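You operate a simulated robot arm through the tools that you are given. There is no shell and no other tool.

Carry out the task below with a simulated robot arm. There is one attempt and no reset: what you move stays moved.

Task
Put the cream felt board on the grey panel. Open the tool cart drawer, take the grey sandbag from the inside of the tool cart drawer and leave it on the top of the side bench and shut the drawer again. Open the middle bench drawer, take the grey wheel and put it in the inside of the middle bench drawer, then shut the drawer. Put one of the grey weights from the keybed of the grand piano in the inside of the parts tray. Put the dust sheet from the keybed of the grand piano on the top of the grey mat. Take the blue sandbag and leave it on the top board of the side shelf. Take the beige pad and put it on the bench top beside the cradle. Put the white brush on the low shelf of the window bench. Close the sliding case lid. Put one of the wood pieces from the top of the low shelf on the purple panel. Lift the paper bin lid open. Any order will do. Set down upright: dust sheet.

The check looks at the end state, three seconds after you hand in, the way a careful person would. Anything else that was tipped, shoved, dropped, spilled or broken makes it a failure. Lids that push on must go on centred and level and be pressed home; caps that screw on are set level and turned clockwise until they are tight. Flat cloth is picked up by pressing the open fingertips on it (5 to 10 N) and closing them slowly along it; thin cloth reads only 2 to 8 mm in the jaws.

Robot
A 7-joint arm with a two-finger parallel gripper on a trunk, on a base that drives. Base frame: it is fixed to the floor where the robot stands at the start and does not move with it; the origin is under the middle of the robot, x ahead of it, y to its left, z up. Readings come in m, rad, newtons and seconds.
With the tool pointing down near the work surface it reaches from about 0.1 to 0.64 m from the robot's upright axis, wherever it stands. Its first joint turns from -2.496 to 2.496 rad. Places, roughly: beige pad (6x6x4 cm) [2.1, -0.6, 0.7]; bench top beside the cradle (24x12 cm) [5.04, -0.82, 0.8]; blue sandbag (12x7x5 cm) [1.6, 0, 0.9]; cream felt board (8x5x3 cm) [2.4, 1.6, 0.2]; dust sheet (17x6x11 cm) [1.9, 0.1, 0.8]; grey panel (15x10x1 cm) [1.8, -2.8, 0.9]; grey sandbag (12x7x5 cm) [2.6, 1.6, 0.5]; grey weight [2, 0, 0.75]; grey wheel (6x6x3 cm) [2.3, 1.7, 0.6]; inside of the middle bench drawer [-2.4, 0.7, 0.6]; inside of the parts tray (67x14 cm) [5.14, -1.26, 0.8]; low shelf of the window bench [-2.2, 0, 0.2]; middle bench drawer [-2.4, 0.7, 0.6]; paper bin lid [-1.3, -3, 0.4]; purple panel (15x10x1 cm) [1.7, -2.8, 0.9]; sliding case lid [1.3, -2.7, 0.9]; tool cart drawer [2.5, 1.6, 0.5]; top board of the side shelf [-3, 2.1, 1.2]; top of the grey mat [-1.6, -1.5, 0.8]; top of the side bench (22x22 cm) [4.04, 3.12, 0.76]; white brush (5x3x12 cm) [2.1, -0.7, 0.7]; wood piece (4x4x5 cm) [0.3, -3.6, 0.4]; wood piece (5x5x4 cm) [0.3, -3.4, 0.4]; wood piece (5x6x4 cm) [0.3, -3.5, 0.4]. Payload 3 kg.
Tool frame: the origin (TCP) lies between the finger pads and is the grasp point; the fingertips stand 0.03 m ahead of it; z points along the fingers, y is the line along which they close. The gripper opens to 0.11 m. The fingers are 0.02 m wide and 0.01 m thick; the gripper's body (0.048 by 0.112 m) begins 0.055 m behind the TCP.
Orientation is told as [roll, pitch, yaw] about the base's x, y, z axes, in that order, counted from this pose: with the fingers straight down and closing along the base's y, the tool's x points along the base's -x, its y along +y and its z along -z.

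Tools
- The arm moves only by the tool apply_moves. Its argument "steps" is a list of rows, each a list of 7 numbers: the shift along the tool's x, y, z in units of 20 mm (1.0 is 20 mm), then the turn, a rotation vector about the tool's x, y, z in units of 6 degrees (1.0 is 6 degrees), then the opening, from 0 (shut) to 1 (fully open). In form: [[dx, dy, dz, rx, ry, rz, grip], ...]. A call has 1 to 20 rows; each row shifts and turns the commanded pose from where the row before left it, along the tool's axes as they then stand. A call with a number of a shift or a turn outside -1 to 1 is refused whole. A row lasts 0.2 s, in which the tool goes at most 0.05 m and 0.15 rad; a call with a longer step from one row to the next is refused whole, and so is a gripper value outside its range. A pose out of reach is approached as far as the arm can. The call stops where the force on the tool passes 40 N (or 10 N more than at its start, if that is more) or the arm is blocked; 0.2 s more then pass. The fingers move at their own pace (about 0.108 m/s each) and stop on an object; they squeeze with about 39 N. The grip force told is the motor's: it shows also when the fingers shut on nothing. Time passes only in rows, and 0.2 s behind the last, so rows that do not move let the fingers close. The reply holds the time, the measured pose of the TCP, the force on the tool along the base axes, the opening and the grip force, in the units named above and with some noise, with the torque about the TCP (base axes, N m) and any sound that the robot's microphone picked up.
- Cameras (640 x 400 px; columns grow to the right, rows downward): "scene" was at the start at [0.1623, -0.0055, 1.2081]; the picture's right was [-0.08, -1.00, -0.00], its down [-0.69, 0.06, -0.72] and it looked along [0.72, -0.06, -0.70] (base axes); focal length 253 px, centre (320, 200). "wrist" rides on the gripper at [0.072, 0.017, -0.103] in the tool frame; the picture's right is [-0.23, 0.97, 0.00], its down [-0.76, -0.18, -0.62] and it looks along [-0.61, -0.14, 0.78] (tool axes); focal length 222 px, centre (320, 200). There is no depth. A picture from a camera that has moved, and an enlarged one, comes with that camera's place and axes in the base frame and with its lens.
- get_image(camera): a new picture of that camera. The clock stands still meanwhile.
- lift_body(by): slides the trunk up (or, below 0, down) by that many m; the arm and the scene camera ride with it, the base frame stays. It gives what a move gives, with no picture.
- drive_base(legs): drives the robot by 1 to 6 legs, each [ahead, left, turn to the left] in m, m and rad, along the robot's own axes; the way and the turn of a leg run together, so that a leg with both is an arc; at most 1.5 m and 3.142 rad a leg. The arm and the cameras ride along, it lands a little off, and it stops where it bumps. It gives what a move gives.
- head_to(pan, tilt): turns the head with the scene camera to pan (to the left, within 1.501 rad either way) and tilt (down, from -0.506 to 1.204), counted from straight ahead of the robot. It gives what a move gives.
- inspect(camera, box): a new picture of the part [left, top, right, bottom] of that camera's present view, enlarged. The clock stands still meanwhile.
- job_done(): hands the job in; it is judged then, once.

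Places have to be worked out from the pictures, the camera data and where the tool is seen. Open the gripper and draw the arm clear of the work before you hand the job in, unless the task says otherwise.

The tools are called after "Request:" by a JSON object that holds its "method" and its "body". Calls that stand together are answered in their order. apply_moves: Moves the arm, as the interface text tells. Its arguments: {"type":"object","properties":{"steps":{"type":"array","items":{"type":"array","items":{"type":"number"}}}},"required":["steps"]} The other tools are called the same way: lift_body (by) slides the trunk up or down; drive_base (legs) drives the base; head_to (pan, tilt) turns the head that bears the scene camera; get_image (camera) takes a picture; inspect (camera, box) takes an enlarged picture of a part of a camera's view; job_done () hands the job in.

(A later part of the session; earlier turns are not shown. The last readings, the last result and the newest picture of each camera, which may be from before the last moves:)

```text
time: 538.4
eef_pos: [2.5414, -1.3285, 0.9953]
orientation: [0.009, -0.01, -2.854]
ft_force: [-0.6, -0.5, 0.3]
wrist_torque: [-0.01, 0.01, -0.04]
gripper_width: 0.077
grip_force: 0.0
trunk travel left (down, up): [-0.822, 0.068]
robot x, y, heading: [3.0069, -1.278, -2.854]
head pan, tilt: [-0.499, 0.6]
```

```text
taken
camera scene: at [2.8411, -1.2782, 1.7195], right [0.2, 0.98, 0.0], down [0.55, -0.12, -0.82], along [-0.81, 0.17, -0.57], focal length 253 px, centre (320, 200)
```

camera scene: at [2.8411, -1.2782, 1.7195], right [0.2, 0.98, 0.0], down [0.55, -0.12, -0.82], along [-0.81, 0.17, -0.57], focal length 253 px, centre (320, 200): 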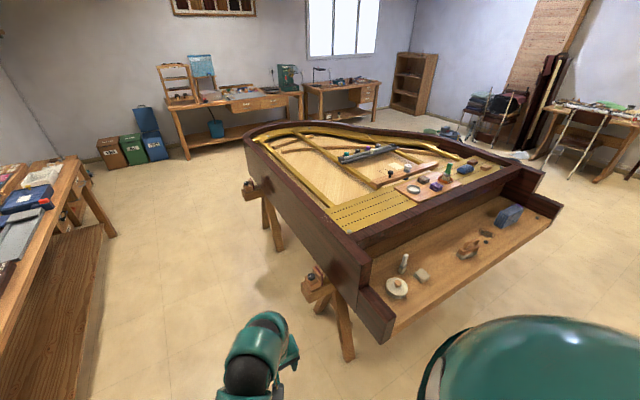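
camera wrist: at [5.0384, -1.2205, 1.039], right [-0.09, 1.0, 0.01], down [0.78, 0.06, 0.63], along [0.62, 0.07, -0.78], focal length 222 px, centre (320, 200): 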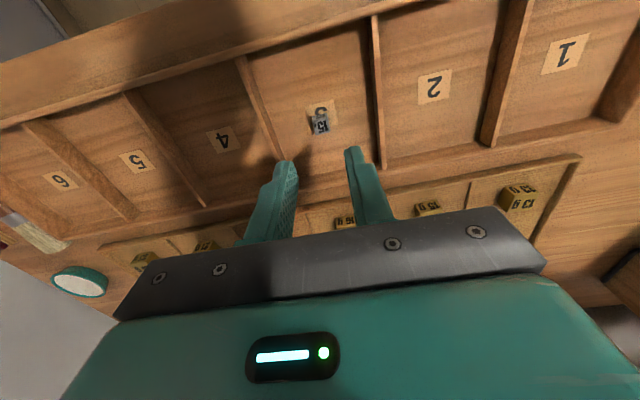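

Good overview; the paper bin lid is still open. I'll square up and slide sideways in front of the pad.

Request:
{"method": "drive_base", "body": {"legs": [[0, 0, 0.05], [0, -0.9, 0]]}}

Request:
{"method": "head_to", "body": {"pan": 0.0, "tilt": 0.9}}

Request:
{"method": "get_image", "body": {"camera": "scene"}}

Request:
{"method": "get_image", "body": {"camera": "wrist"}}

```text
time: 543.6
eef_pos: [2.2429, -0.4986, 0.9945]
orientation: [0.011, -0.009, -2.81]
ft_force: [-0.3, 0.7, -0.4]
wrist_torque: [0.0, 0.01, 0.02]
gripper_width: 0.077
grip_force: 0.1
trunk travel left (down, up): [-0.822, 0.068]
robot x, y, heading: [2.7028, -0.4249, -2.799]
head pan, tilt: [-0.499, 0.6]
```

```text
time: 544.5
eef_pos: [2.2429, -0.499, 0.9943]
orientation: [0.01, -0.008, -2.806]
ft_force: [0.9, -0.5, 0.4]
wrist_torque: [0.02, -0.02, 0.02]
gripper_width: 0.0769
grip_force: 0.0
trunk travel left (down, up): [-0.822, 0.068]
robot x, y, heading: [2.7019, -0.4235, -2.8]
head pan, tilt: [0.0, 0.901]
```

```text
taken
camera scene: at [2.5563, -0.4746, 1.6948], right [-0.33, 0.94, 0.0], down [0.74, 0.26, -0.62], along [-0.59, -0.21, -0.78], focal length 253 px, centre (320, 200)
```

scene: 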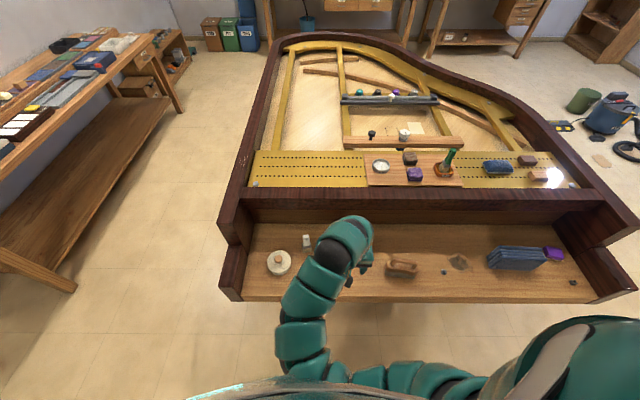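

```text
taken
camera wrist: at [2.3172, -0.4899, 1.0974], right [0.1, -0.99, 0.01], down [-0.77, -0.07, 0.63], along [-0.62, -0.07, -0.78], focal length 222 px, centre (320, 200)
```

wrist: 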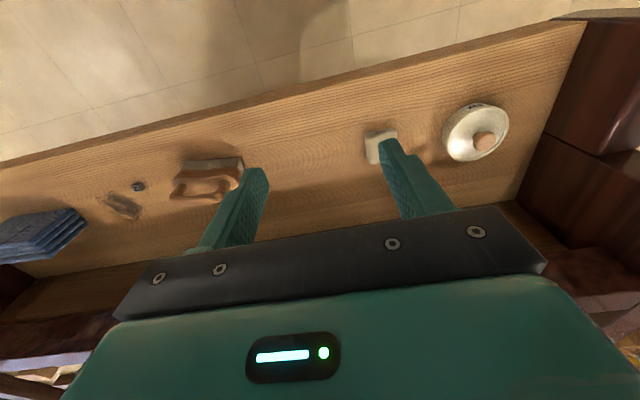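

The pad is at about (2.163, −0.608). Moving above it and lowering partway to check alignment.

Request:
{"method": "apply_moves", "body": {"steps": [[-1, 0.7, 0, 0, 0, 0, 0.9], [-1, 0.7, 0, 0, 0, 0, 0.9], [-1, 0.7, 0, 0, 0, 0, 0.9], [-1, 0.7, 0, 0, 0, 0, 0.9], [-1, 0.7, 0, 0, 0, 0, 0.9], [-0.5, 0.3, 1, 0, 0, 0, 0.9], [0, 0, 1, 0, 0, 0, 0.9], [0, 0, 1, 0, 0, 0, 0.9], [0, 0, 1, 0, 0, 0, 0.9], [0, 0, 1, 0, 0, 0, 0.9], [0, 0, 1, 0, 0, 0, 0.9], [0, 0, 1, 0, 0, 0, 0.9]]}}

Request:
{"method": "get_image", "body": {"camera": "wrist"}}

```text
time: 547.1
eef_pos: [2.1608, -0.608, 0.8558]
orientation: [0.01, -0.01, -2.808]
ft_force: [0.4, 0.6, -0.1]
wrist_torque: [-0.01, -0.03, 0.01]
gripper_width: 0.0992
grip_force: 0.1
trunk travel left (down, up): [-0.822, 0.068]
robot x, y, heading: [2.6991, -0.4271, -2.803]
head pan, tilt: [0.0, 0.901]
```

```text
taken
camera wrist: at [2.2362, -0.599, 0.9583], right [0.1, -0.99, 0.01], down [-0.77, -0.07, 0.63], along [-0.62, -0.07, -0.78], focal length 222 px, centre (320, 200)
```

wrist: 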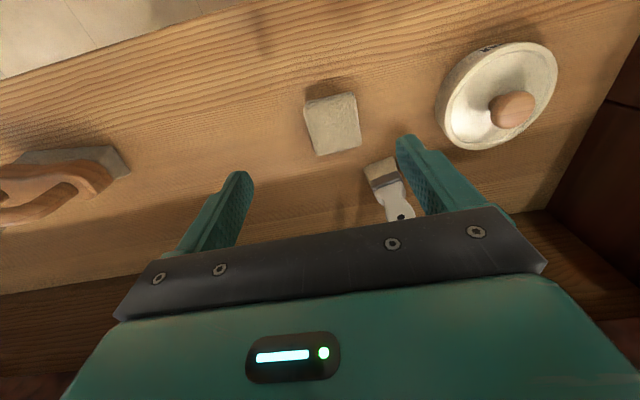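

The pad needs a 1.3 cm shift left; the brush stands 6–7 cm beyond, clear of the gripper. Adjusting and descending.

Request:
{"method": "apply_moves", "body": {"steps": [[-0.1, 0.6, 0, 0, 0, 0, 0.77], [0, 0, 1, 0, 0, 0, 0.77], [0, 0, 1, 0, 0, 0, 0.77], [0, 0, 1, 0, 0, 0, 0.77]]}}

Request:
{"method": "get_image", "body": {"camera": "wrist"}}

```text
time: 548.1
eef_pos: [2.1631, -0.6207, 0.7949]
orientation: [0.012, -0.009, -2.808]
ft_force: [-0.4, 0.1, 0.3]
wrist_torque: [0.03, 0.02, 0.01]
gripper_width: 0.0847
grip_force: 0.1
trunk travel left (down, up): [-0.822, 0.068]
robot x, y, heading: [2.6983, -0.4261, -2.802]
head pan, tilt: [0.0, 0.901]
```

```text
taken
camera wrist: at [2.2385, -0.6114, 0.8979], right [0.1, -0.99, 0.01], down [-0.77, -0.07, 0.63], along [-0.62, -0.07, -0.78], focal length 222 px, centre (320, 200)
```

wrist: 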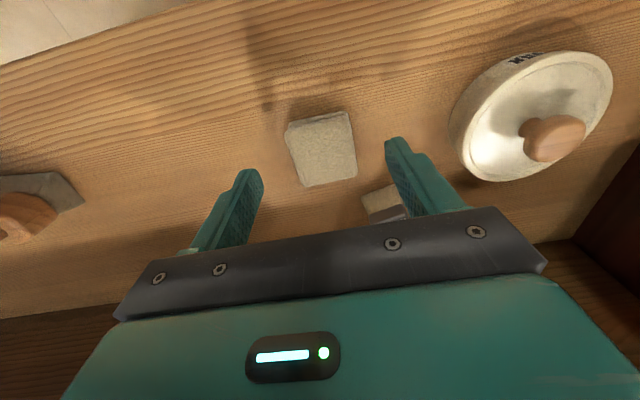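

I'll shift 1 cm back toward me for more clearance from the brush, then descend and close.

Request:
{"method": "apply_moves", "body": {"steps": [[0.5, 0, 0.6, 0, 0, 0, 0.77], [0, 0, 1, 0, 0, 0, 0.77], [0, 0, 0.8, 0, 0, 0, 0.77], [0, 0, 0, 0, 0, 0, 0.5], [0, 0, 0, 0, 0, 0, 0.3], [0, 0, 0, 0, 0, 0, 0], [0, 0, 0, 0, 0, 0, 0]]}}

Request:
{"method": "get_image", "body": {"camera": "wrist"}}

```text
time: 549.7
eef_pos: [2.1737, -0.6202, 0.7465]
orientation: [0.009, -0.009, -2.808]
ft_force: [0.9, -0.1, -0.4]
wrist_torque: [-0.01, 0.0, 0.01]
gripper_width: 0.0528
grip_force: 38.6
trunk travel left (down, up): [-0.822, 0.068]
robot x, y, heading: [2.7019, -0.4217, -2.801]
head pan, tilt: [0.0, 0.901]
```

```text
taken
camera wrist: at [2.2484, -0.6095, 0.8498], right [0.1, -0.99, 0.01], down [-0.78, -0.07, 0.63], along [-0.62, -0.07, -0.78], focal length 222 px, centre (320, 200)
```

wrist: 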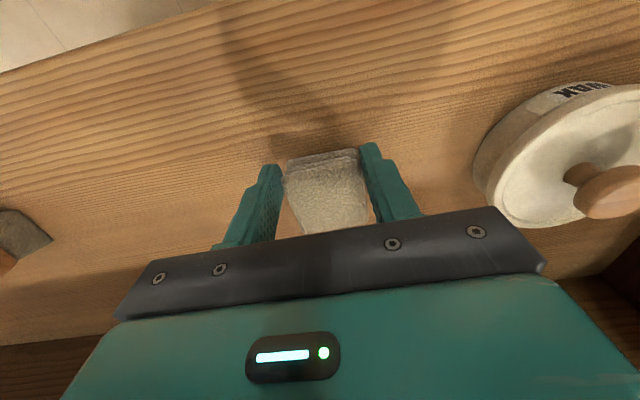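

The pad is held. Lifting and taking it around to the action bench.

Request:
{"method": "apply_moves", "body": {"steps": [[0, 0, -1, 0, 0, 0, 0], [0, 0, -1, 0, 0, 0, 0], [0, 0, -1, 0, 0, 0, 0], [0, 0, -1, 0, 0, 0, 0], [0, 0, -1, 0, 0, 0, 0], [0, 0, -1, 0, 0, 0, 0], [0, 0, -1, 0, 0, 0, 0], [0, 0, -1, 0, 0, 0, 0], [0, 0, -1, 0, 0, 0, 0], [0, 0, -1, 0, 0, 0, 0], [0, 0, -1, 0, 0, 0, 0], [0.5, 0, -1, 0, 0, 0, 0]]}}

Request:
{"method": "drive_base", "body": {"legs": [[0, 0.93, 0], [0, 0, 3.135], [1.2, -0.2, 0]]}}

Request:
{"method": "head_to", "body": {"pan": 0.0, "tilt": 0.6}}

Request:
{"method": "get_image", "body": {"camera": "scene"}}

Request:
{"method": "get_image", "body": {"camera": "wrist"}}

```text
time: 552.3
eef_pos: [2.1847, -0.6133, 0.9908]
orientation: [0.009, -0.009, -2.805]
ft_force: [0.1, 0.1, -0.4]
wrist_torque: [-0.02, 0.0, 0.02]
gripper_width: 0.0528
grip_force: 38.6
trunk travel left (down, up): [-0.822, 0.068]
robot x, y, heading: [2.7014, -0.428, -2.8]
head pan, tilt: [0.0, 0.901]
```

```text
time: 570.4
eef_pos: [4.709, -0.7978, 0.9903]
orientation: [0.009, -0.006, 0.403]
ft_force: [0.3, 1.4, -0.5]
wrist_torque: [-0.04, 0.01, -0.01]
gripper_width: 0.0528
grip_force: 38.9
trunk travel left (down, up): [-0.822, 0.068]
robot x, y, heading: [4.1993, -1.0208, 0.406]
head pan, tilt: [0.0, 0.901]
```

```text
time: 571.2
eef_pos: [4.7086, -0.797, 0.9913]
orientation: [0.007, -0.008, 0.404]
ft_force: [0.2, 0.9, 0.1]
wrist_torque: [0.01, 0.02, -0.03]
gripper_width: 0.0527
grip_force: 39.2
trunk travel left (down, up): [-0.822, 0.068]
robot x, y, heading: [4.2035, -1.026, 0.406]
head pan, tilt: [0.0, 0.6]
```

```text
taken
camera scene: at [4.3588, -0.9533, 1.7195], right [0.4, -0.92, 0.0], down [-0.52, -0.22, -0.82], along [0.76, 0.33, -0.57], focal length 253 px, centre (320, 200)
```

scene: 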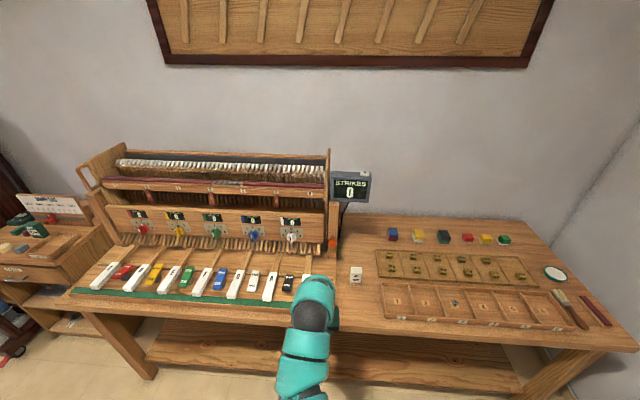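

```text
taken
camera wrist: at [4.6345, -0.8113, 1.093], right [-0.17, 0.98, 0.01], down [0.77, 0.13, 0.63], along [0.62, 0.12, -0.78], focal length 222 px, centre (320, 200)
```

wrist: 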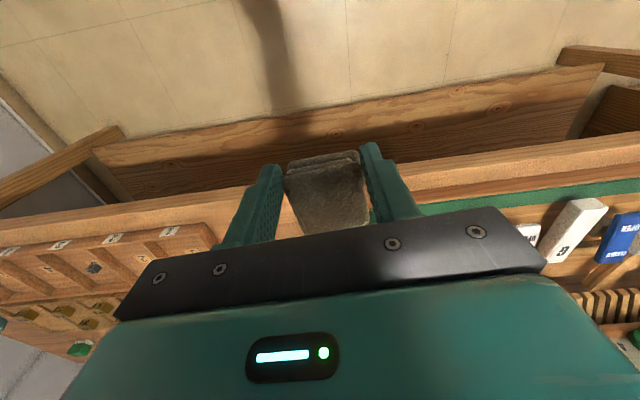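

Weight "15" is visible in compartment 3. The target zone between cradle and tray contains a small timer block, so I'll set the pad between the cradle and that block, at about (4.993, −0.741). Squaring up and driving closer.

Request:
{"method": "drive_base", "body": {"legs": [[0, 0, -0.07], [0.2, 0, 0]]}}

Request:
{"method": "get_image", "body": {"camera": "wrist"}}

Request:
{"method": "get_image", "body": {"camera": "scene"}}

```text
time: 573.2
eef_pos: [4.9108, -0.7656, 0.9902]
orientation: [0.009, -0.007, 0.335]
ft_force: [1.2, 0.3, 0.0]
wrist_torque: [0.02, 0.03, 0.0]
gripper_width: 0.0528
grip_force: 39.0
trunk travel left (down, up): [-0.822, 0.068]
robot x, y, heading: [4.3937, -0.9545, 0.342]
head pan, tilt: [0.0, 0.6]
```

```text
taken
camera wrist: at [4.8365, -0.7748, 1.0925], right [-0.11, 0.99, 0.01], down [0.78, 0.08, 0.63], along [0.62, 0.07, -0.78], focal length 222 px, centre (320, 200)
```

wrist: 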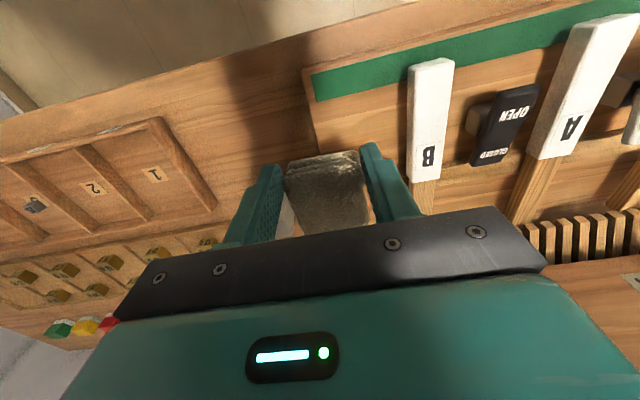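

```text
taken
camera scene: at [4.5521, -0.8973, 1.7194], right [0.33, -0.94, 0.0], down [-0.53, -0.19, -0.82], along [0.78, 0.27, -0.57], focal length 253 px, centre (320, 200)
```

scene: 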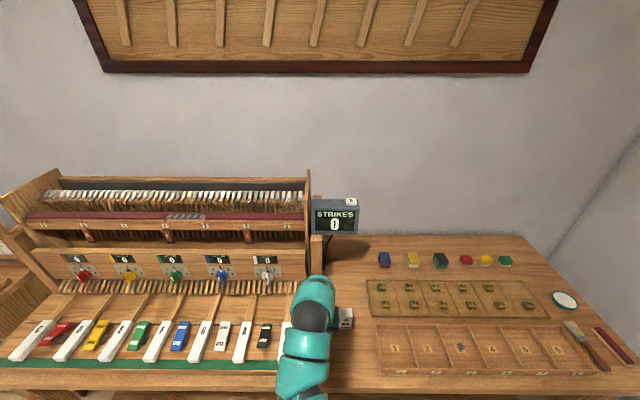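

The wrist view shows the cradle's corner at (4.883, −0.782) and the tray's at (4.95, −0.961); the timer block is at e1≈4.52. The free spot is in front of the block, around (4.985, −0.843). Moving there.

Request:
{"method": "apply_moves", "body": {"steps": [[-0.4, -1, 0, 0, 0, 0, 0], [-0.4, -1, 0, 0, 0, 0, 0], [-0.4, -1, 0, 0, 0, 0, 0], [-0.5, -1, 0, 0, 0, 0, 0], [-0.5, -0.85, 0, 0, 0, 0, 0]]}}

Request:
{"method": "get_image", "body": {"camera": "wrist"}}

Request:
{"method": "get_image", "body": {"camera": "scene"}}

```text
time: 574.4
eef_pos: [4.9846, -0.843, 0.9886]
orientation: [0.009, -0.007, 0.336]
ft_force: [0.2, -0.5, -0.1]
wrist_torque: [0.01, 0.04, 0.0]
gripper_width: 0.0529
grip_force: 38.9
trunk travel left (down, up): [-0.822, 0.068]
robot x, y, heading: [4.3887, -0.9548, 0.341]
head pan, tilt: [0.0, 0.6]
```

```text
taken
camera wrist: at [4.9097, -0.8519, 1.0924], right [-0.11, 0.99, 0.01], down [0.78, 0.08, 0.63], along [0.62, 0.07, -0.78], focal length 222 px, centre (320, 200)
```

wrist: 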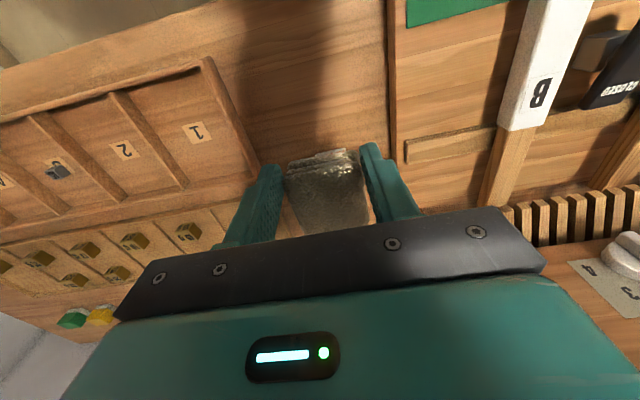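

```text
taken
camera scene: at [4.5513, -0.8983, 1.7195], right [0.33, -0.94, 0.0], down [-0.53, -0.19, -0.82], along [0.78, 0.28, -0.57], focal length 253 px, centre (320, 200)
```

scene: 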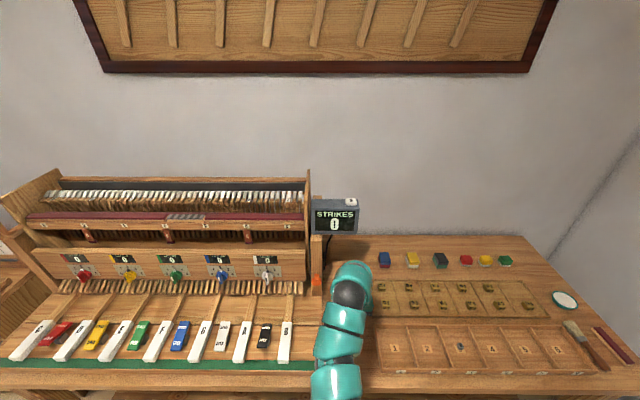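

The pad is centred between cradle and tray. Lowering.

Request:
{"method": "apply_moves", "body": {"steps": [[0, 0, 1, 0, 0, 0, 0], [0, 0, 1, 0, 0, 0, 0], [0, 0, 1, 0, 0, 0, 0], [0, 0, 1, 0, 0, 0, 0], [0, 0, 1, 0, 0, 0, 0], [0, 0, 1, 0, 0, 0, 0]]}}

Request:
{"method": "get_image", "body": {"camera": "wrist"}}

```text
time: 575.8
eef_pos: [4.9833, -0.8426, 0.8695]
orientation: [0.009, -0.007, 0.335]
ft_force: [0.1, -0.5, -0.2]
wrist_torque: [0.0, -0.02, -0.02]
gripper_width: 0.0526
grip_force: 38.8
trunk travel left (down, up): [-0.822, 0.068]
robot x, y, heading: [4.3942, -0.9539, 0.346]
head pan, tilt: [0.0, 0.6]
```

```text
taken
camera wrist: at [4.9095, -0.8515, 0.9718], right [-0.11, 0.99, 0.01], down [0.78, 0.08, 0.63], along [0.62, 0.07, -0.78], focal length 222 px, centre (320, 200)
```

wrist: 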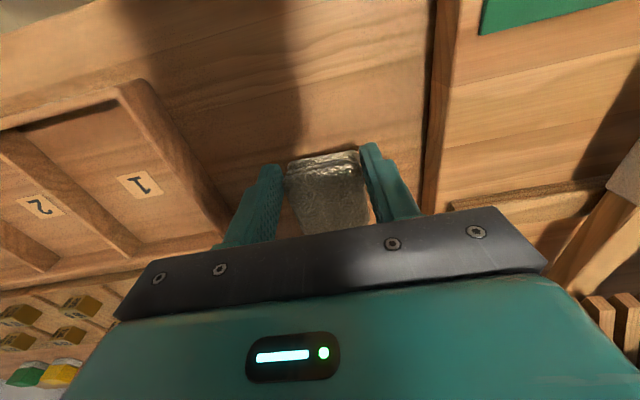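

Request:
{"method": "apply_moves", "body": {"steps": [[0, 0, 0.6, 0, 0, 0, 0], [0, 0, 0.5, 0, 0, 0, 0], [0, 0, 0.3, 0, 0, 0, 0], [0, 0, 0.2, 0, 0, 0, 0], [0, 0, 0.2, 0, 0, 0, 0], [0, 0, 0.2, 0, 0, 0, 0]]}}

```text
time: 576.8
eef_pos: [4.9847, -0.8425, 0.8469]
orientation: [0.008, -0.02, 0.331]
ft_force: [-6.9, -4.1, 23.5]
wrist_torque: [-0.4, 0.27, -0.01]
gripper_width: 0.0529
grip_force: 38.9
trunk travel left (down, up): [-0.822, 0.068]
robot x, y, heading: [4.3915, -0.9564, 0.34]
head pan, tilt: [0.0, 0.6]
stopped in row 4: the force on the tool passed its limit at 46 N (the readings are from after the stop); the commanded pose is now the measured one
```

Contact with the bench. Ease, open a little, and lift straight up.

Request:
{"method": "apply_moves", "body": {"steps": [[0, 0, -0.15, 0, 0, 0, 0], [0, 0, 0, 0, 0, 0, 0.6], [0, 0, 0, 0, 0, 0, 0.7], [0, 0, -0.5, 0, 0, 0, 0.7], [0, 0, -1, 0, 0, 0, 0.7], [0, 0, -1, 0, 0, 0, 0.7], [0, 0, -1, 0, 0, 0, 0.7], [0, 0, -1, 0, 0, 0, 0.7], [0, 0, -1, 0, 0, 0, 0.7]]}}

Request:
{"method": "get_image", "body": {"camera": "wrist"}}

```text
time: 578.8
eef_pos: [4.9846, -0.8445, 0.9562]
orientation: [0.01, -0.016, 0.333]
ft_force: [-0.4, -0.5, -0.7]
wrist_torque: [0.02, -0.02, -0.01]
gripper_width: 0.0772
grip_force: 0.0
trunk travel left (down, up): [-0.822, 0.068]
robot x, y, heading: [4.3922, -0.9542, 0.333]
head pan, tilt: [0.0, 0.6]
```

```text
taken
camera wrist: at [4.91, -0.8529, 1.0577], right [-0.1, 0.99, 0.01], down [0.77, 0.07, 0.63], along [0.63, 0.07, -0.77], focal length 222 px, centre (320, 200)
```

wrist: 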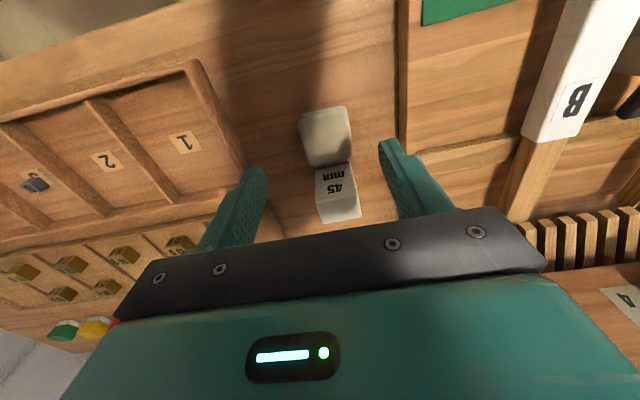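

The pad rests in front of the "45 mm" block without touching. Next the white brush: back to the keybed's south end.

Request:
{"method": "apply_moves", "body": {"steps": [[1, 0, -1, 0, 0, 0, 0.7], [1, 0, -1, 0, 0, 0, 0.7], [1, 0, 0, 0, 0, 0, 0.7], [1, 0, 0, 0, 0, 0, 0.7], [1, 0, 0, 0, 0, 0, 0.7], [1, 0, 0, 0, 0, 0, 0.7]]}}

Request:
{"method": "drive_base", "body": {"legs": [[-1.4, 0.15, 0], [0, 0, 3.135], [0, -0.82, 0]]}}

Request:
{"method": "head_to", "body": {"pan": 0.0, "tilt": 0.9}}

Request:
{"method": "get_image", "body": {"camera": "scene"}}

```text
time: 580.2
eef_pos: [4.8711, -0.8825, 0.9946]
orientation: [0.009, -0.017, 0.332]
ft_force: [0.0, 0.2, 0.0]
wrist_torque: [-0.01, 0.0, -0.03]
gripper_width: 0.0768
grip_force: 0.0
trunk travel left (down, up): [-0.822, 0.068]
robot x, y, heading: [4.3893, -0.9521, 0.332]
head pan, tilt: [0.0, 0.6]
```

```text
time: 598.7
eef_pos: [2.2257, -0.6132, 0.9947]
orientation: [0.007, -0.016, -2.769]
ft_force: [0.0, -0.7, 0.3]
wrist_torque: [-0.01, 0.01, -0.02]
gripper_width: 0.077
grip_force: 0.0
trunk travel left (down, up): [-0.822, 0.068]
robot x, y, heading: [2.7027, -0.5228, -2.762]
head pan, tilt: [0.0, 0.6]
```

```text
time: 599.5
eef_pos: [2.2258, -0.6132, 0.9957]
orientation: [0.007, -0.015, -2.769]
ft_force: [-0.4, -0.2, 0.2]
wrist_torque: [0.01, 0.0, 0.0]
gripper_width: 0.0771
grip_force: 0.0
trunk travel left (down, up): [-0.822, 0.068]
robot x, y, heading: [2.7023, -0.5217, -2.763]
head pan, tilt: [0.0, 0.901]
```

```text
taken
camera scene: at [2.5591, -0.5785, 1.6948], right [-0.37, 0.93, 0.0], down [0.73, 0.29, -0.62], along [-0.58, -0.23, -0.78], focal length 253 px, centre (320, 200)
```

scene: 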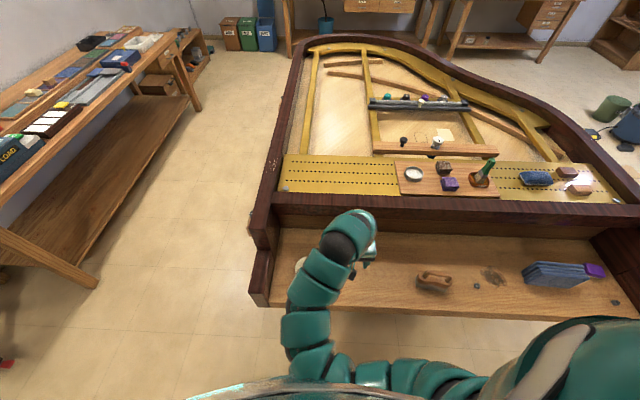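

I'll square the heading and pitch the tool 48° forward (so the brush can later be set on the low shelf at the same pitch), then look.

Request:
{"method": "drive_base", "body": {"legs": [[0, 0, -0.04]]}}

Request:
{"method": "apply_moves", "body": {"steps": [[0, 0, 0, 0, -1, 0, 0.6], [0, 0, 0, 0, -1, 0, 0.6], [0, 0, 0, 0, -1, 0, 0.6], [0, 0, 0, 0, -1, 0, 0.6], [0, 0, 0, 0, -1, 0, 0.6], [0, 0, 0, 0, -1, 0, 0.6], [0, 0, 0, 0, -1, 0, 0.6], [0, 0, 0, 0, -1, 0, 0.6]]}}

Request:
{"method": "get_image", "body": {"camera": "wrist"}}

Request:
{"method": "get_image", "body": {"camera": "scene"}}

```text
time: 600.2
eef_pos: [2.223, -0.5937, 0.9943]
orientation: [0.009, -0.015, -2.81]
ft_force: [-0.3, -0.3, 0.4]
wrist_torque: [-0.01, 0.01, 0.01]
gripper_width: 0.0769
grip_force: 0.0
trunk travel left (down, up): [-0.822, 0.068]
robot x, y, heading: [2.7079, -0.5251, -2.808]
head pan, tilt: [0.0, 0.901]
```

```text
time: 602.0
eef_pos: [2.2177, -0.5976, 0.9933]
orientation: [0.008, -0.22, -2.812]
ft_force: [-0.2, 0.7, -0.2]
wrist_torque: [0.0, 0.01, 0.01]
gripper_width: 0.0658
grip_force: 0.0
out of reach, approached as far as the arm can: row 2, 3, 4, 5, 6, 7, 8
trunk travel left (down, up): [-0.822, 0.068]
robot x, y, heading: [2.7022, -0.5199, -2.803]
head pan, tilt: [0.0, 0.901]
```

```text
taken
camera wrist: at [2.3123, -0.5821, 1.0781], right [0.11, -0.99, 0.06], down [-0.63, -0.02, 0.77], along [-0.77, -0.12, -0.63], focal length 222 px, centre (320, 200)
```

wrist: 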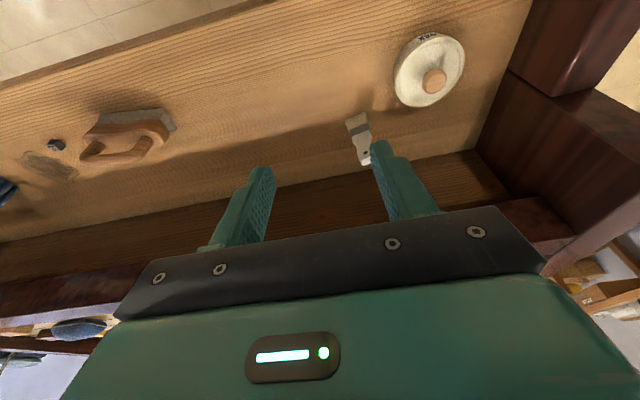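

```text
taken
camera scene: at [2.5571, -0.5728, 1.6948], right [-0.33, 0.94, 0.0], down [0.74, 0.26, -0.62], along [-0.59, -0.21, -0.78], focal length 253 px, centre (320, 200)
```

scene: 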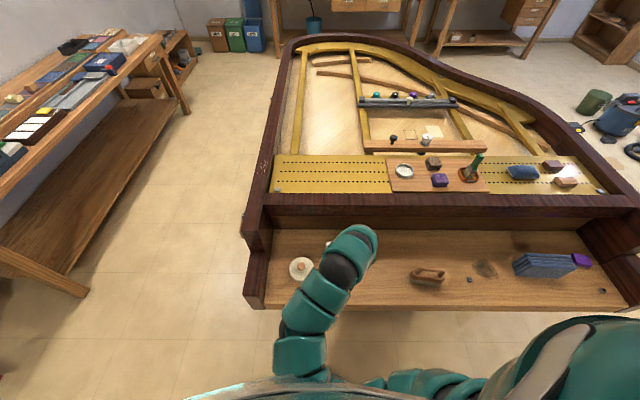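

Pitch is limited at this height. I'll lower the tool 10 cm first, then pitch the rest.

Request:
{"method": "apply_moves", "body": {"steps": [[0.22, 0, 0.97, 0, 0, 0, 0.6], [0.22, 0, 0.97, 0, 0, 0, 0.6], [0.22, 0, 0.97, 0, 0, 0, 0.6], [0.22, 0, 0.97, 0, 0, 0, 0.6], [0.22, 0, 0.97, 0, 0, 0, 0.6], [0, 0, 0, 0, -1, 0, 0.6], [0, 0, 0, 0, -1, 0, 0.6], [0, 0, 0, 0, -1, 0, 0.6], [0, 0, 0, 0, -1, 0, 0.6], [0, 0, 0, 0, -1, 0, 0.6], [0, 0, 0, 0, -1, 0, 0.6]]}}

Request:
{"method": "get_image", "body": {"camera": "wrist"}}

```text
time: 604.5
eef_pos: [2.2198, -0.5978, 0.8958]
orientation: [0.012, -0.851, -2.82]
ft_force: [0.2, 0.2, -0.1]
wrist_torque: [0.01, 0.01, 0.0]
gripper_width: 0.0658
grip_force: 0.1
trunk travel left (down, up): [-0.822, 0.068]
robot x, y, heading: [2.7046, -0.522, -2.804]
head pan, tilt: [0.0, 0.901]
```

```text
taken
camera wrist: at [2.3431, -0.5725, 0.9073], right [0.18, -0.97, 0.18], down [-0.09, 0.17, 0.98], along [-0.98, -0.19, -0.06], focal length 222 px, centre (320, 200)
```

wrist: 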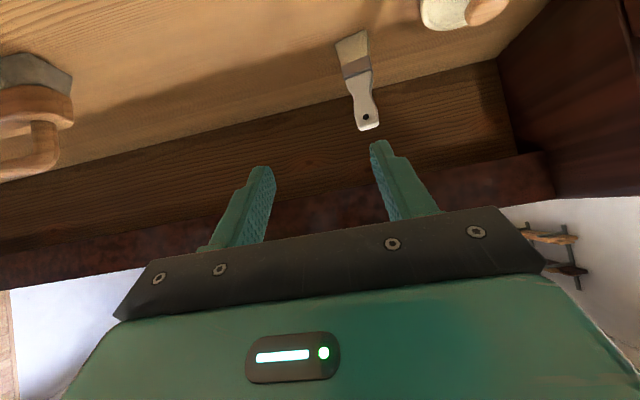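

The brush stands vertically with its handle top at about (2.106, −0.690, 0.816). I'll line up laterally, lower to handle height, then approach from the front.

Request:
{"method": "apply_moves", "body": {"steps": [[0.752, 0.85, 0.659, 0, 0, 0, 0.6], [0.752, 0.85, 0.659, 0, 0, 0, 0.6], [0.752, 0.8, 0.659, 0, 0, 0, 0.6], [0.752, 0, 0.659, 0, 0, 0, 0.6], [0.752, 0, 0.659, 0, 0, 0, 0.6], [0.35, 0, 0.3, 0, 0, 0, 0.6], [-0.659, 0, 0.752, 0, 0, 0, 0.6], [-0.659, 0, 0.752, 0, 0, 0, 0.6], [-0.659, 0, 0.752, 0, 0, 0, 0.6]]}}

Request:
{"method": "get_image", "body": {"camera": "wrist"}}

```text
time: 606.5
eef_pos: [2.1775, -0.6651, 0.7855]
orientation: [0.012, -0.851, -2.819]
ft_force: [0.6, 1.2, -0.8]
wrist_torque: [0.01, 0.02, 0.03]
gripper_width: 0.0659
grip_force: 0.1
trunk travel left (down, up): [-0.822, 0.068]
robot x, y, heading: [2.7064, -0.5225, -2.798]
head pan, tilt: [0.0, 0.901]
```

```text
taken
camera wrist: at [2.3014, -0.6401, 0.7982], right [0.17, -0.97, 0.18], down [-0.09, 0.16, 0.98], along [-0.98, -0.19, -0.06], focal length 222 px, centre (320, 200)
```

wrist: 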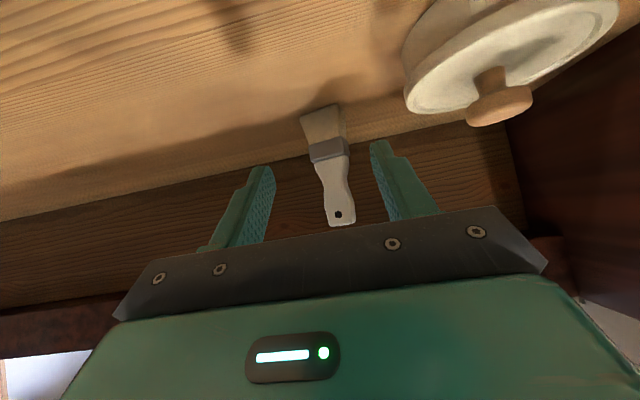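

The handle is centred. Moving forward 7.5 cm onto it.

Request:
{"method": "apply_moves", "body": {"steps": [[-0.659, 0.2, 0.752, 0, 0, 0, 0.6], [-0.659, 0, 0.752, 0, 0, 0, 0.6], [-0.659, 0, 0.752, 0, 0, 0, 0.6], [-0.45, 0, 0.51, 0, 0, 0, 0.6]]}}

Request:
{"method": "get_image", "body": {"camera": "wrist"}}

```text
time: 607.5
eef_pos: [2.1088, -0.6938, 0.7877]
orientation: [0.012, -0.852, -2.818]
ft_force: [-0.8, -0.1, 0.1]
wrist_torque: [-0.01, -0.02, 0.0]
gripper_width: 0.0659
grip_force: 0.1
trunk travel left (down, up): [-0.822, 0.068]
robot x, y, heading: [2.7006, -0.5233, -2.802]
head pan, tilt: [0.0, 0.901]
```

```text
taken
camera wrist: at [2.2329, -0.6692, 0.7999], right [0.17, -0.97, 0.18], down [-0.09, 0.17, 0.98], along [-0.98, -0.19, -0.06], focal length 222 px, centre (320, 200)
```

wrist: 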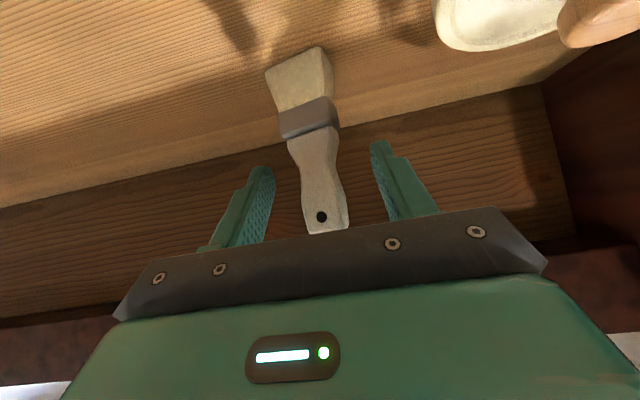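

The TCP is right at the handle. Closing on it.

Request:
{"method": "apply_moves", "body": {"steps": [[0, 0, 0, 0, 0, 0, 0.4], [0, 0, 0, 0, 0, 0, 0.2], [0, 0, 0, 0, 0, 0, 0], [0, 0, 0, 0, 0, 0, 0]]}}

Request:
{"method": "get_image", "body": {"camera": "wrist"}}

```text
time: 608.5
eef_pos: [2.109, -0.6943, 0.7863]
orientation: [0.013, -0.852, -2.818]
ft_force: [-0.8, 1.0, 2.0]
wrist_torque: [-0.04, 0.09, -0.01]
gripper_width: 0.0301
grip_force: 39.0
trunk travel left (down, up): [-0.822, 0.068]
robot x, y, heading: [2.7024, -0.5226, -2.802]
head pan, tilt: [0.0, 0.901]
```

```text
taken
camera wrist: at [2.2336, -0.6691, 0.7998], right [0.18, -0.97, 0.18], down [-0.09, 0.16, 0.98], along [-0.98, -0.19, -0.06], focal length 222 px, centre (320, 200)
```

wrist: 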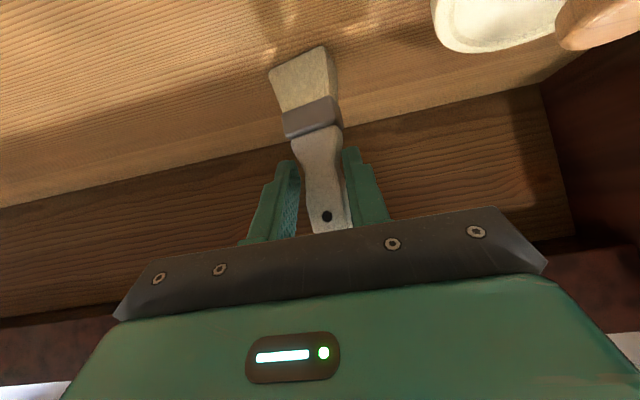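

The brush is held (3 cm). Lifting, retracting, and driving north around the piano toward the window bench.

Request:
{"method": "apply_moves", "body": {"steps": [[-0.752, 0, -0.659, 0, 0, 0, 0], [-0.752, 0, -0.659, 0, 0, 0, 0], [-0.752, 0, -0.659, 0, 0, 0, 0], [-0.752, 0, -0.659, 0, 0, 0, 0], [-0.752, 0, -0.659, 0, 0, 0, 0], [-0.752, 0, -0.659, 0, 0, 0, 0], [0.659, 0, -0.752, 0, 0, 0, 0], [0.659, 0, -0.752, 0, 0, 0, 0], [0.659, 0, -0.752, 0, 0, 0, 0], [0.659, 0, -0.752, 0, 0, 0, 0]]}}

Request:
{"method": "lift_body", "body": {"by": 0.065}}

Request:
{"method": "get_image", "body": {"camera": "wrist"}}

```text
time: 610.6
eef_pos: [2.1876, -0.6664, 0.9053]
orientation: [0.013, -0.85, -2.818]
ft_force: [-0.6, 0.6, -0.7]
wrist_torque: [-0.01, -0.03, -0.03]
gripper_width: 0.0299
grip_force: 39.3
trunk travel left (down, up): [-0.822, 0.068]
robot x, y, heading: [2.7039, -0.5252, -2.803]
head pan, tilt: [0.0, 0.901]
```

```text
time: 611.7
eef_pos: [2.187, -0.6667, 0.9701]
orientation: [0.012, -0.851, -2.819]
ft_force: [0.0, -0.5, -1.1]
wrist_torque: [0.02, 0.0, -0.03]
gripper_width: 0.0294
grip_force: 38.7
trunk travel left (down, up): [-0.887, 0.003]
robot x, y, heading: [2.7018, -0.5215, -2.8]
head pan, tilt: [0.0, 0.901]
```

```text
taken
camera wrist: at [2.3103, -0.642, 0.9836], right [0.18, -0.97, 0.18], down [-0.09, 0.16, 0.98], along [-0.98, -0.19, -0.06], focal length 222 px, centre (320, 200)
```

wrist: 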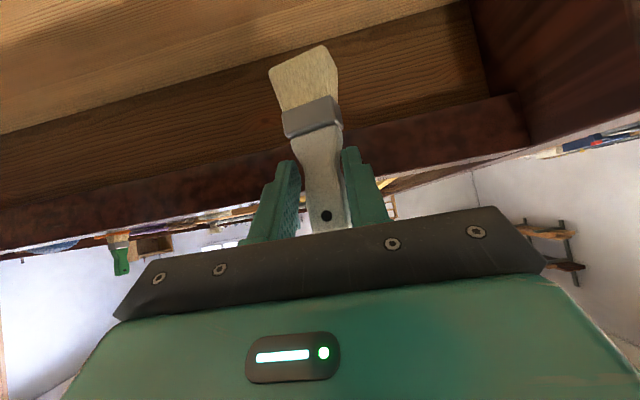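

Driving: first north past the keybed, then west along the piano's straight side.

Request:
{"method": "drive_base", "body": {"legs": [[-0.05, 0, 0], [0, -1.4, 0], [0, -0.3, 0]]}}

Request:
{"method": "head_to", "body": {"pan": 0.0, "tilt": 0.4}}

Request:
{"method": "get_image", "body": {"camera": "scene"}}

```text
time: 620.9
eef_pos: [1.6462, 0.9331, 0.9698]
orientation: [0.011, -0.849, -2.792]
ft_force: [-0.1, 0.4, -0.8]
wrist_torque: [-0.02, -0.01, -0.03]
gripper_width: 0.0287
grip_force: 38.6
trunk travel left (down, up): [-0.887, 0.003]
robot x, y, heading: [2.1608, 1.0877, -2.774]
head pan, tilt: [0.0, 0.901]
```

```text
time: 621.8
eef_pos: [1.6471, 0.9313, 0.9702]
orientation: [0.011, -0.851, -2.793]
ft_force: [1.1, 0.1, -1.2]
wrist_torque: [-0.02, -0.04, 0.03]
gripper_width: 0.0286
grip_force: 38.9
trunk travel left (down, up): [-0.887, 0.003]
robot x, y, heading: [2.1587, 1.0895, -2.773]
head pan, tilt: [0.0, 0.4]
```

```text
taken
camera scene: at [1.9987, 1.0304, 1.8027], right [-0.36, 0.93, 0.0], down [0.36, 0.14, -0.92], along [-0.86, -0.33, -0.39], focal length 253 px, centre (320, 200)
```

scene: 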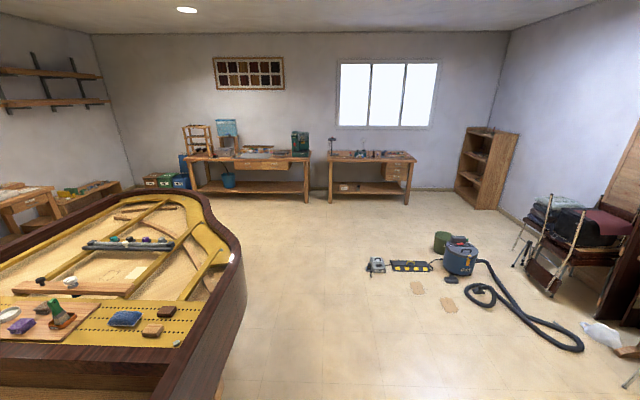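

I'm clear of the piano's corner. I'll align and drive west toward the window bench, staying south of the vacuum gear.

Request:
{"method": "drive_base", "body": {"legs": [[0.3, 0, -0.03], [1.4, 0, 0], [1.4, 0, 0]]}}

Request:
{"method": "head_to", "body": {"pan": 0.0, "tilt": 0.6}}

Request:
{"method": "get_image", "body": {"camera": "scene"}}

Request:
{"method": "get_image", "body": {"camera": "wrist"}}

```text
time: 637.1
eef_pos: [-1.2852, -0.1481, 0.9708]
orientation: [0.012, -0.85, -2.799]
ft_force: [0.1, -0.2, -1.0]
wrist_torque: [0.02, 0.04, 0.03]
gripper_width: 0.0272
grip_force: 39.1
trunk travel left (down, up): [-0.887, 0.003]
robot x, y, heading: [-0.7695, 0.006, -2.778]
head pan, tilt: [0.0, 0.4]
```

```text
time: 637.8
eef_pos: [-1.2848, -0.1485, 0.9707]
orientation: [0.012, -0.85, -2.798]
ft_force: [0.0, -0.6, 0.0]
wrist_torque: [0.0, -0.03, 0.02]
gripper_width: 0.0271
grip_force: 38.7
trunk travel left (down, up): [-0.887, 0.003]
robot x, y, heading: [-0.7702, 0.0049, -2.782]
head pan, tilt: [0.0, 0.6]
```

```text
taken
camera scene: at [-0.9285, -0.0507, 1.7846], right [-0.35, 0.94, 0.0], down [0.53, 0.2, -0.83], along [-0.77, -0.29, -0.56], focal length 253 px, centre (320, 200)
```

scene: 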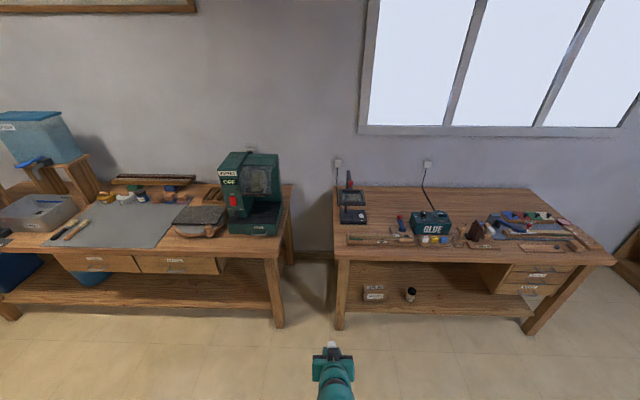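

```text
taken
camera wrist: at [-1.1615, -0.1206, 0.9837], right [0.2, -0.96, 0.18], down [-0.1, 0.16, 0.98], along [-0.98, -0.21, -0.06], focal length 222 px, centre (320, 200)
```

wrist: 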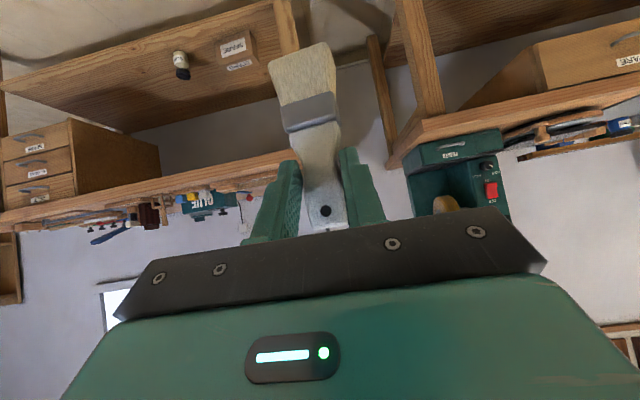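

The bench's low shelf has free space right of the jar, around (−2.245, 0.46, 0.2). I'll move over, staying back from the bench edge, then lower the trunk.

Request:
{"method": "drive_base", "body": {"legs": [[0.3, 0, -0.02], [0, -0.87, 0]]}}

Request:
{"method": "lift_body", "body": {"by": -0.4}}

Request:
{"method": "lift_body", "body": {"by": -0.25}}

Request:
{"method": "get_image", "body": {"camera": "scene"}}

Request:
{"method": "get_image", "body": {"camera": "wrist"}}

```text
time: 644.1
eef_pos: [-1.8505, 0.5933, 0.9699]
orientation: [0.011, -0.852, -2.841]
ft_force: [-0.1, 0.1, -1.4]
wrist_torque: [0.0, -0.01, 0.02]
gripper_width: 0.0269
grip_force: 38.7
trunk travel left (down, up): [-0.887, 0.003]
robot x, y, heading: [-1.3301, 0.7275, -2.822]
head pan, tilt: [0.0, 0.6]
```

```text
time: 647.9
eef_pos: [-1.8494, 0.5946, 0.5704]
orientation: [0.011, -0.851, -2.842]
ft_force: [0.2, 0.8, -1.1]
wrist_torque: [-0.01, 0.02, -0.01]
gripper_width: 0.0268
grip_force: 39.0
trunk travel left (down, up): [-0.487, 0.403]
robot x, y, heading: [-1.3319, 0.7267, -2.826]
head pan, tilt: [0.0, 0.6]
```

```text
time: 650.5
eef_pos: [-1.85, 0.5937, 0.3213]
orientation: [0.012, -0.852, -2.841]
ft_force: [0.6, -0.1, -1.5]
wrist_torque: [0.0, -0.02, 0.01]
gripper_width: 0.0268
grip_force: 39.0
trunk travel left (down, up): [-0.237, 0.653]
robot x, y, heading: [-1.3298, 0.7227, -2.826]
head pan, tilt: [0.0, 0.6]
```

```text
taken
camera scene: at [-1.489, 0.6755, 1.1346], right [-0.31, 0.95, 0.0], down [0.54, 0.18, -0.83], along [-0.78, -0.26, -0.56], focal length 253 px, centre (320, 200)
```

scene: 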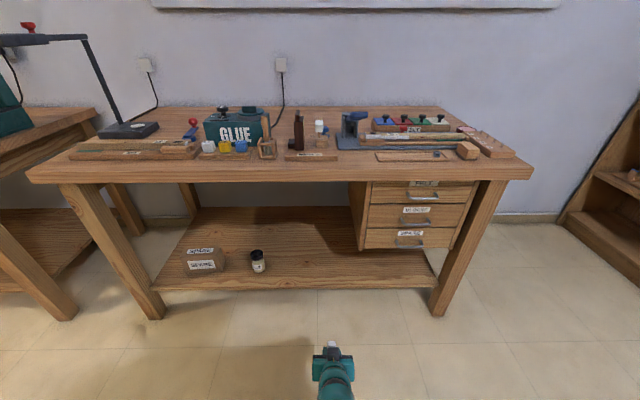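

```text
taken
camera wrist: at [-1.7248, 0.6161, 0.3337], right [0.15, -0.97, 0.18], down [-0.09, 0.17, 0.98], along [-0.98, -0.17, -0.06], focal length 222 px, centre (320, 200)
```

wrist: 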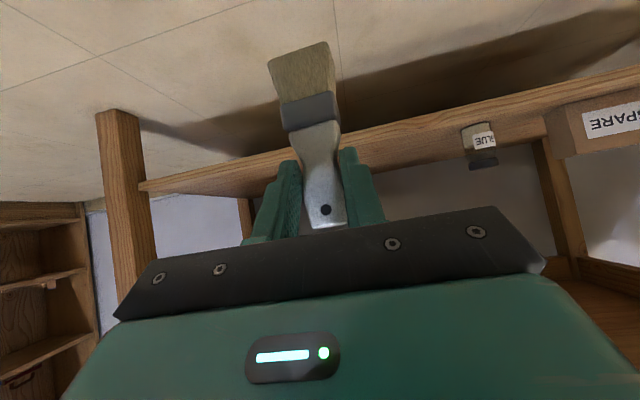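

Target on the shelf: about (−2.248, 0.472), shelf top ≈0.21 m, brush bottom currently ≈0.237. Driving forward under the bench edge.

Request:
{"method": "drive_base", "body": {"legs": [[0.27, 0, 0]]}}

Request:
{"method": "get_image", "body": {"camera": "wrist"}}

Request:
{"method": "get_image", "body": {"camera": "scene"}}

```text
time: 652.4
eef_pos: [-2.1115, 0.5088, 0.3213]
orientation: [0.012, -0.852, -2.842]
ft_force: [-0.2, -0.3, -1.0]
wrist_torque: [0.01, -0.03, 0.02]
gripper_width: 0.0271
grip_force: 38.9
trunk travel left (down, up): [-0.237, 0.653]
robot x, y, heading: [-1.5885, 0.6382, -2.829]
head pan, tilt: [0.0, 0.6]
```

```text
taken
camera wrist: at [-1.9856, 0.5314, 0.3337], right [0.15, -0.97, 0.18], down [-0.09, 0.17, 0.98], along [-0.98, -0.17, -0.06], focal length 222 px, centre (320, 200)
```

wrist: 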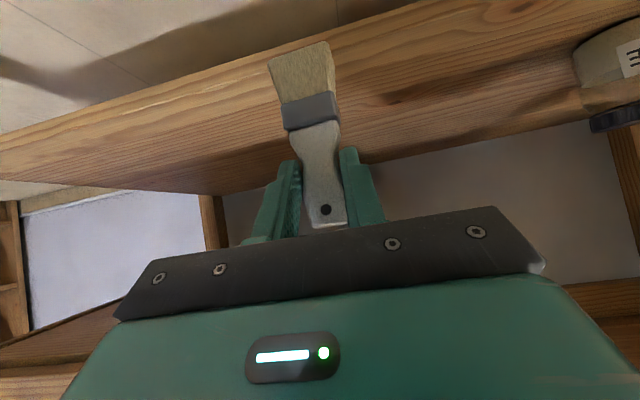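

```text
taken
camera scene: at [-1.7496, 0.5907, 1.1346], right [-0.31, 0.95, 0.0], down [0.54, 0.17, -0.83], along [-0.78, -0.26, -0.56], focal length 253 px, centre (320, 200)
```

scene: 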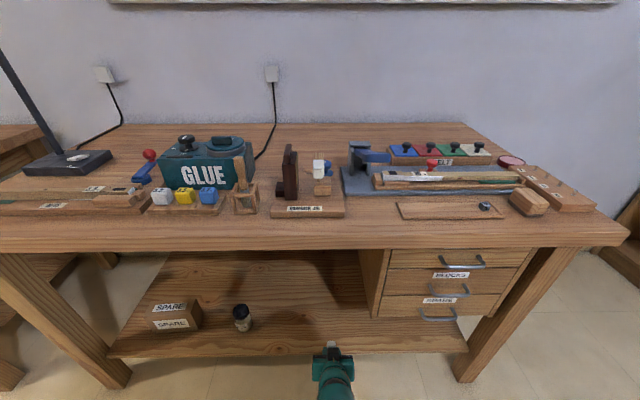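

Moving the arm forward 14 cm over the shelf.

Request:
{"method": "apply_moves", "body": {"steps": [[-0.659, 0, 0.752, 0, 0, 0, 0], [-0.659, 0, 0.752, 0, 0, 0, 0], [-0.659, 0, 0.752, 0, 0, 0, 0], [-0.659, 0, 0.752, 0, 0, 0, 0], [-0.659, 0, 0.752, 0, 0, 0, 0], [-0.659, 0, 0.752, 0, 0, 0, 0], [-0.659, 0, 0.752, 0, 0, 0, 0]]}}

Request:
{"method": "get_image", "body": {"camera": "wrist"}}

```text
time: 654.0
eef_pos: [-2.2433, 0.4662, 0.3221]
orientation: [0.011, -0.852, -2.842]
ft_force: [0.2, 0.0, -0.4]
wrist_torque: [0.03, -0.03, 0.01]
gripper_width: 0.0267
grip_force: 38.4
trunk travel left (down, up): [-0.237, 0.653]
robot x, y, heading: [-1.5882, 0.6393, -2.825]
head pan, tilt: [0.0, 0.6]
```

```text
taken
camera wrist: at [-2.1185, 0.489, 0.3347], right [0.15, -0.97, 0.18], down [-0.09, 0.17, 0.98], along [-0.98, -0.17, -0.06], focal length 222 px, centre (320, 200)
```

wrist: 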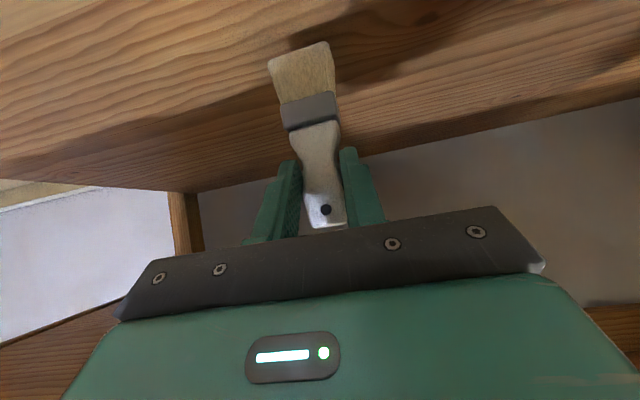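

The brush is over the shelf. Lowering with the arm in small steps until contact.

Request:
{"method": "apply_moves", "body": {"steps": [[0.38, 0, 0.33, 0, 0, 0, 0], [0.38, 0, 0.33, 0, 0, 0, 0], [0.15, 0, 0.13, 0, 0, 0, 0], [0.15, 0, 0.13, 0, 0, 0, 0]]}}

```text
time: 655.0
eef_pos: [-2.2434, 0.4674, 0.2942]
orientation: [0.012, -0.853, -2.843]
ft_force: [1.0, 0.4, 0.9]
wrist_torque: [0.03, -0.08, 0.01]
gripper_width: 0.0268
grip_force: 39.0
trunk travel left (down, up): [-0.237, 0.653]
robot x, y, heading: [-1.5909, 0.6405, -2.824]
head pan, tilt: [0.0, 0.6]
```

Request:
{"method": "apply_moves", "body": {"steps": [[0.11, 0, 0.1, 0, 0, 0, 0], [0.11, 0, 0.1, 0, 0, 0, 0], [0.11, 0, 0.1, 0, 0, 0, 0]]}}

Request:
{"method": "get_image", "body": {"camera": "wrist"}}

```text
time: 655.8
eef_pos: [-2.2455, 0.4664, 0.291]
orientation: [0.015, -0.863, -2.845]
ft_force: [10.2, 3.6, 34.4]
wrist_torque: [0.25, -0.27, -0.01]
gripper_width: 0.0271
grip_force: 39.2
trunk travel left (down, up): [-0.237, 0.653]
robot x, y, heading: [-1.59, 0.6416, -2.828]
head pan, tilt: [0.0, 0.6]
```

```text
taken
camera wrist: at [-2.1206, 0.4887, 0.3023], right [0.15, -0.97, 0.18], down [-0.08, 0.17, 0.98], along [-0.98, -0.17, -0.05], focal length 222 px, centre (320, 200)
```

wrist: 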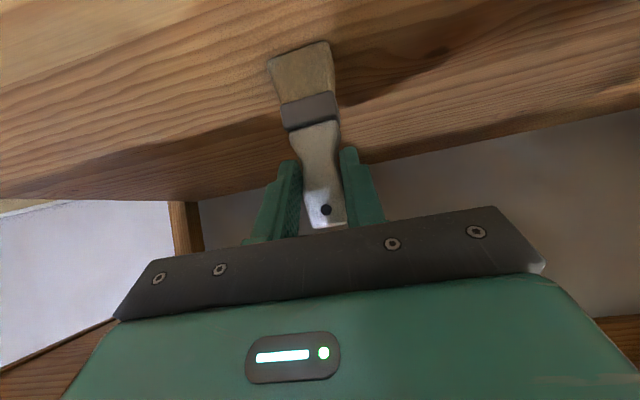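

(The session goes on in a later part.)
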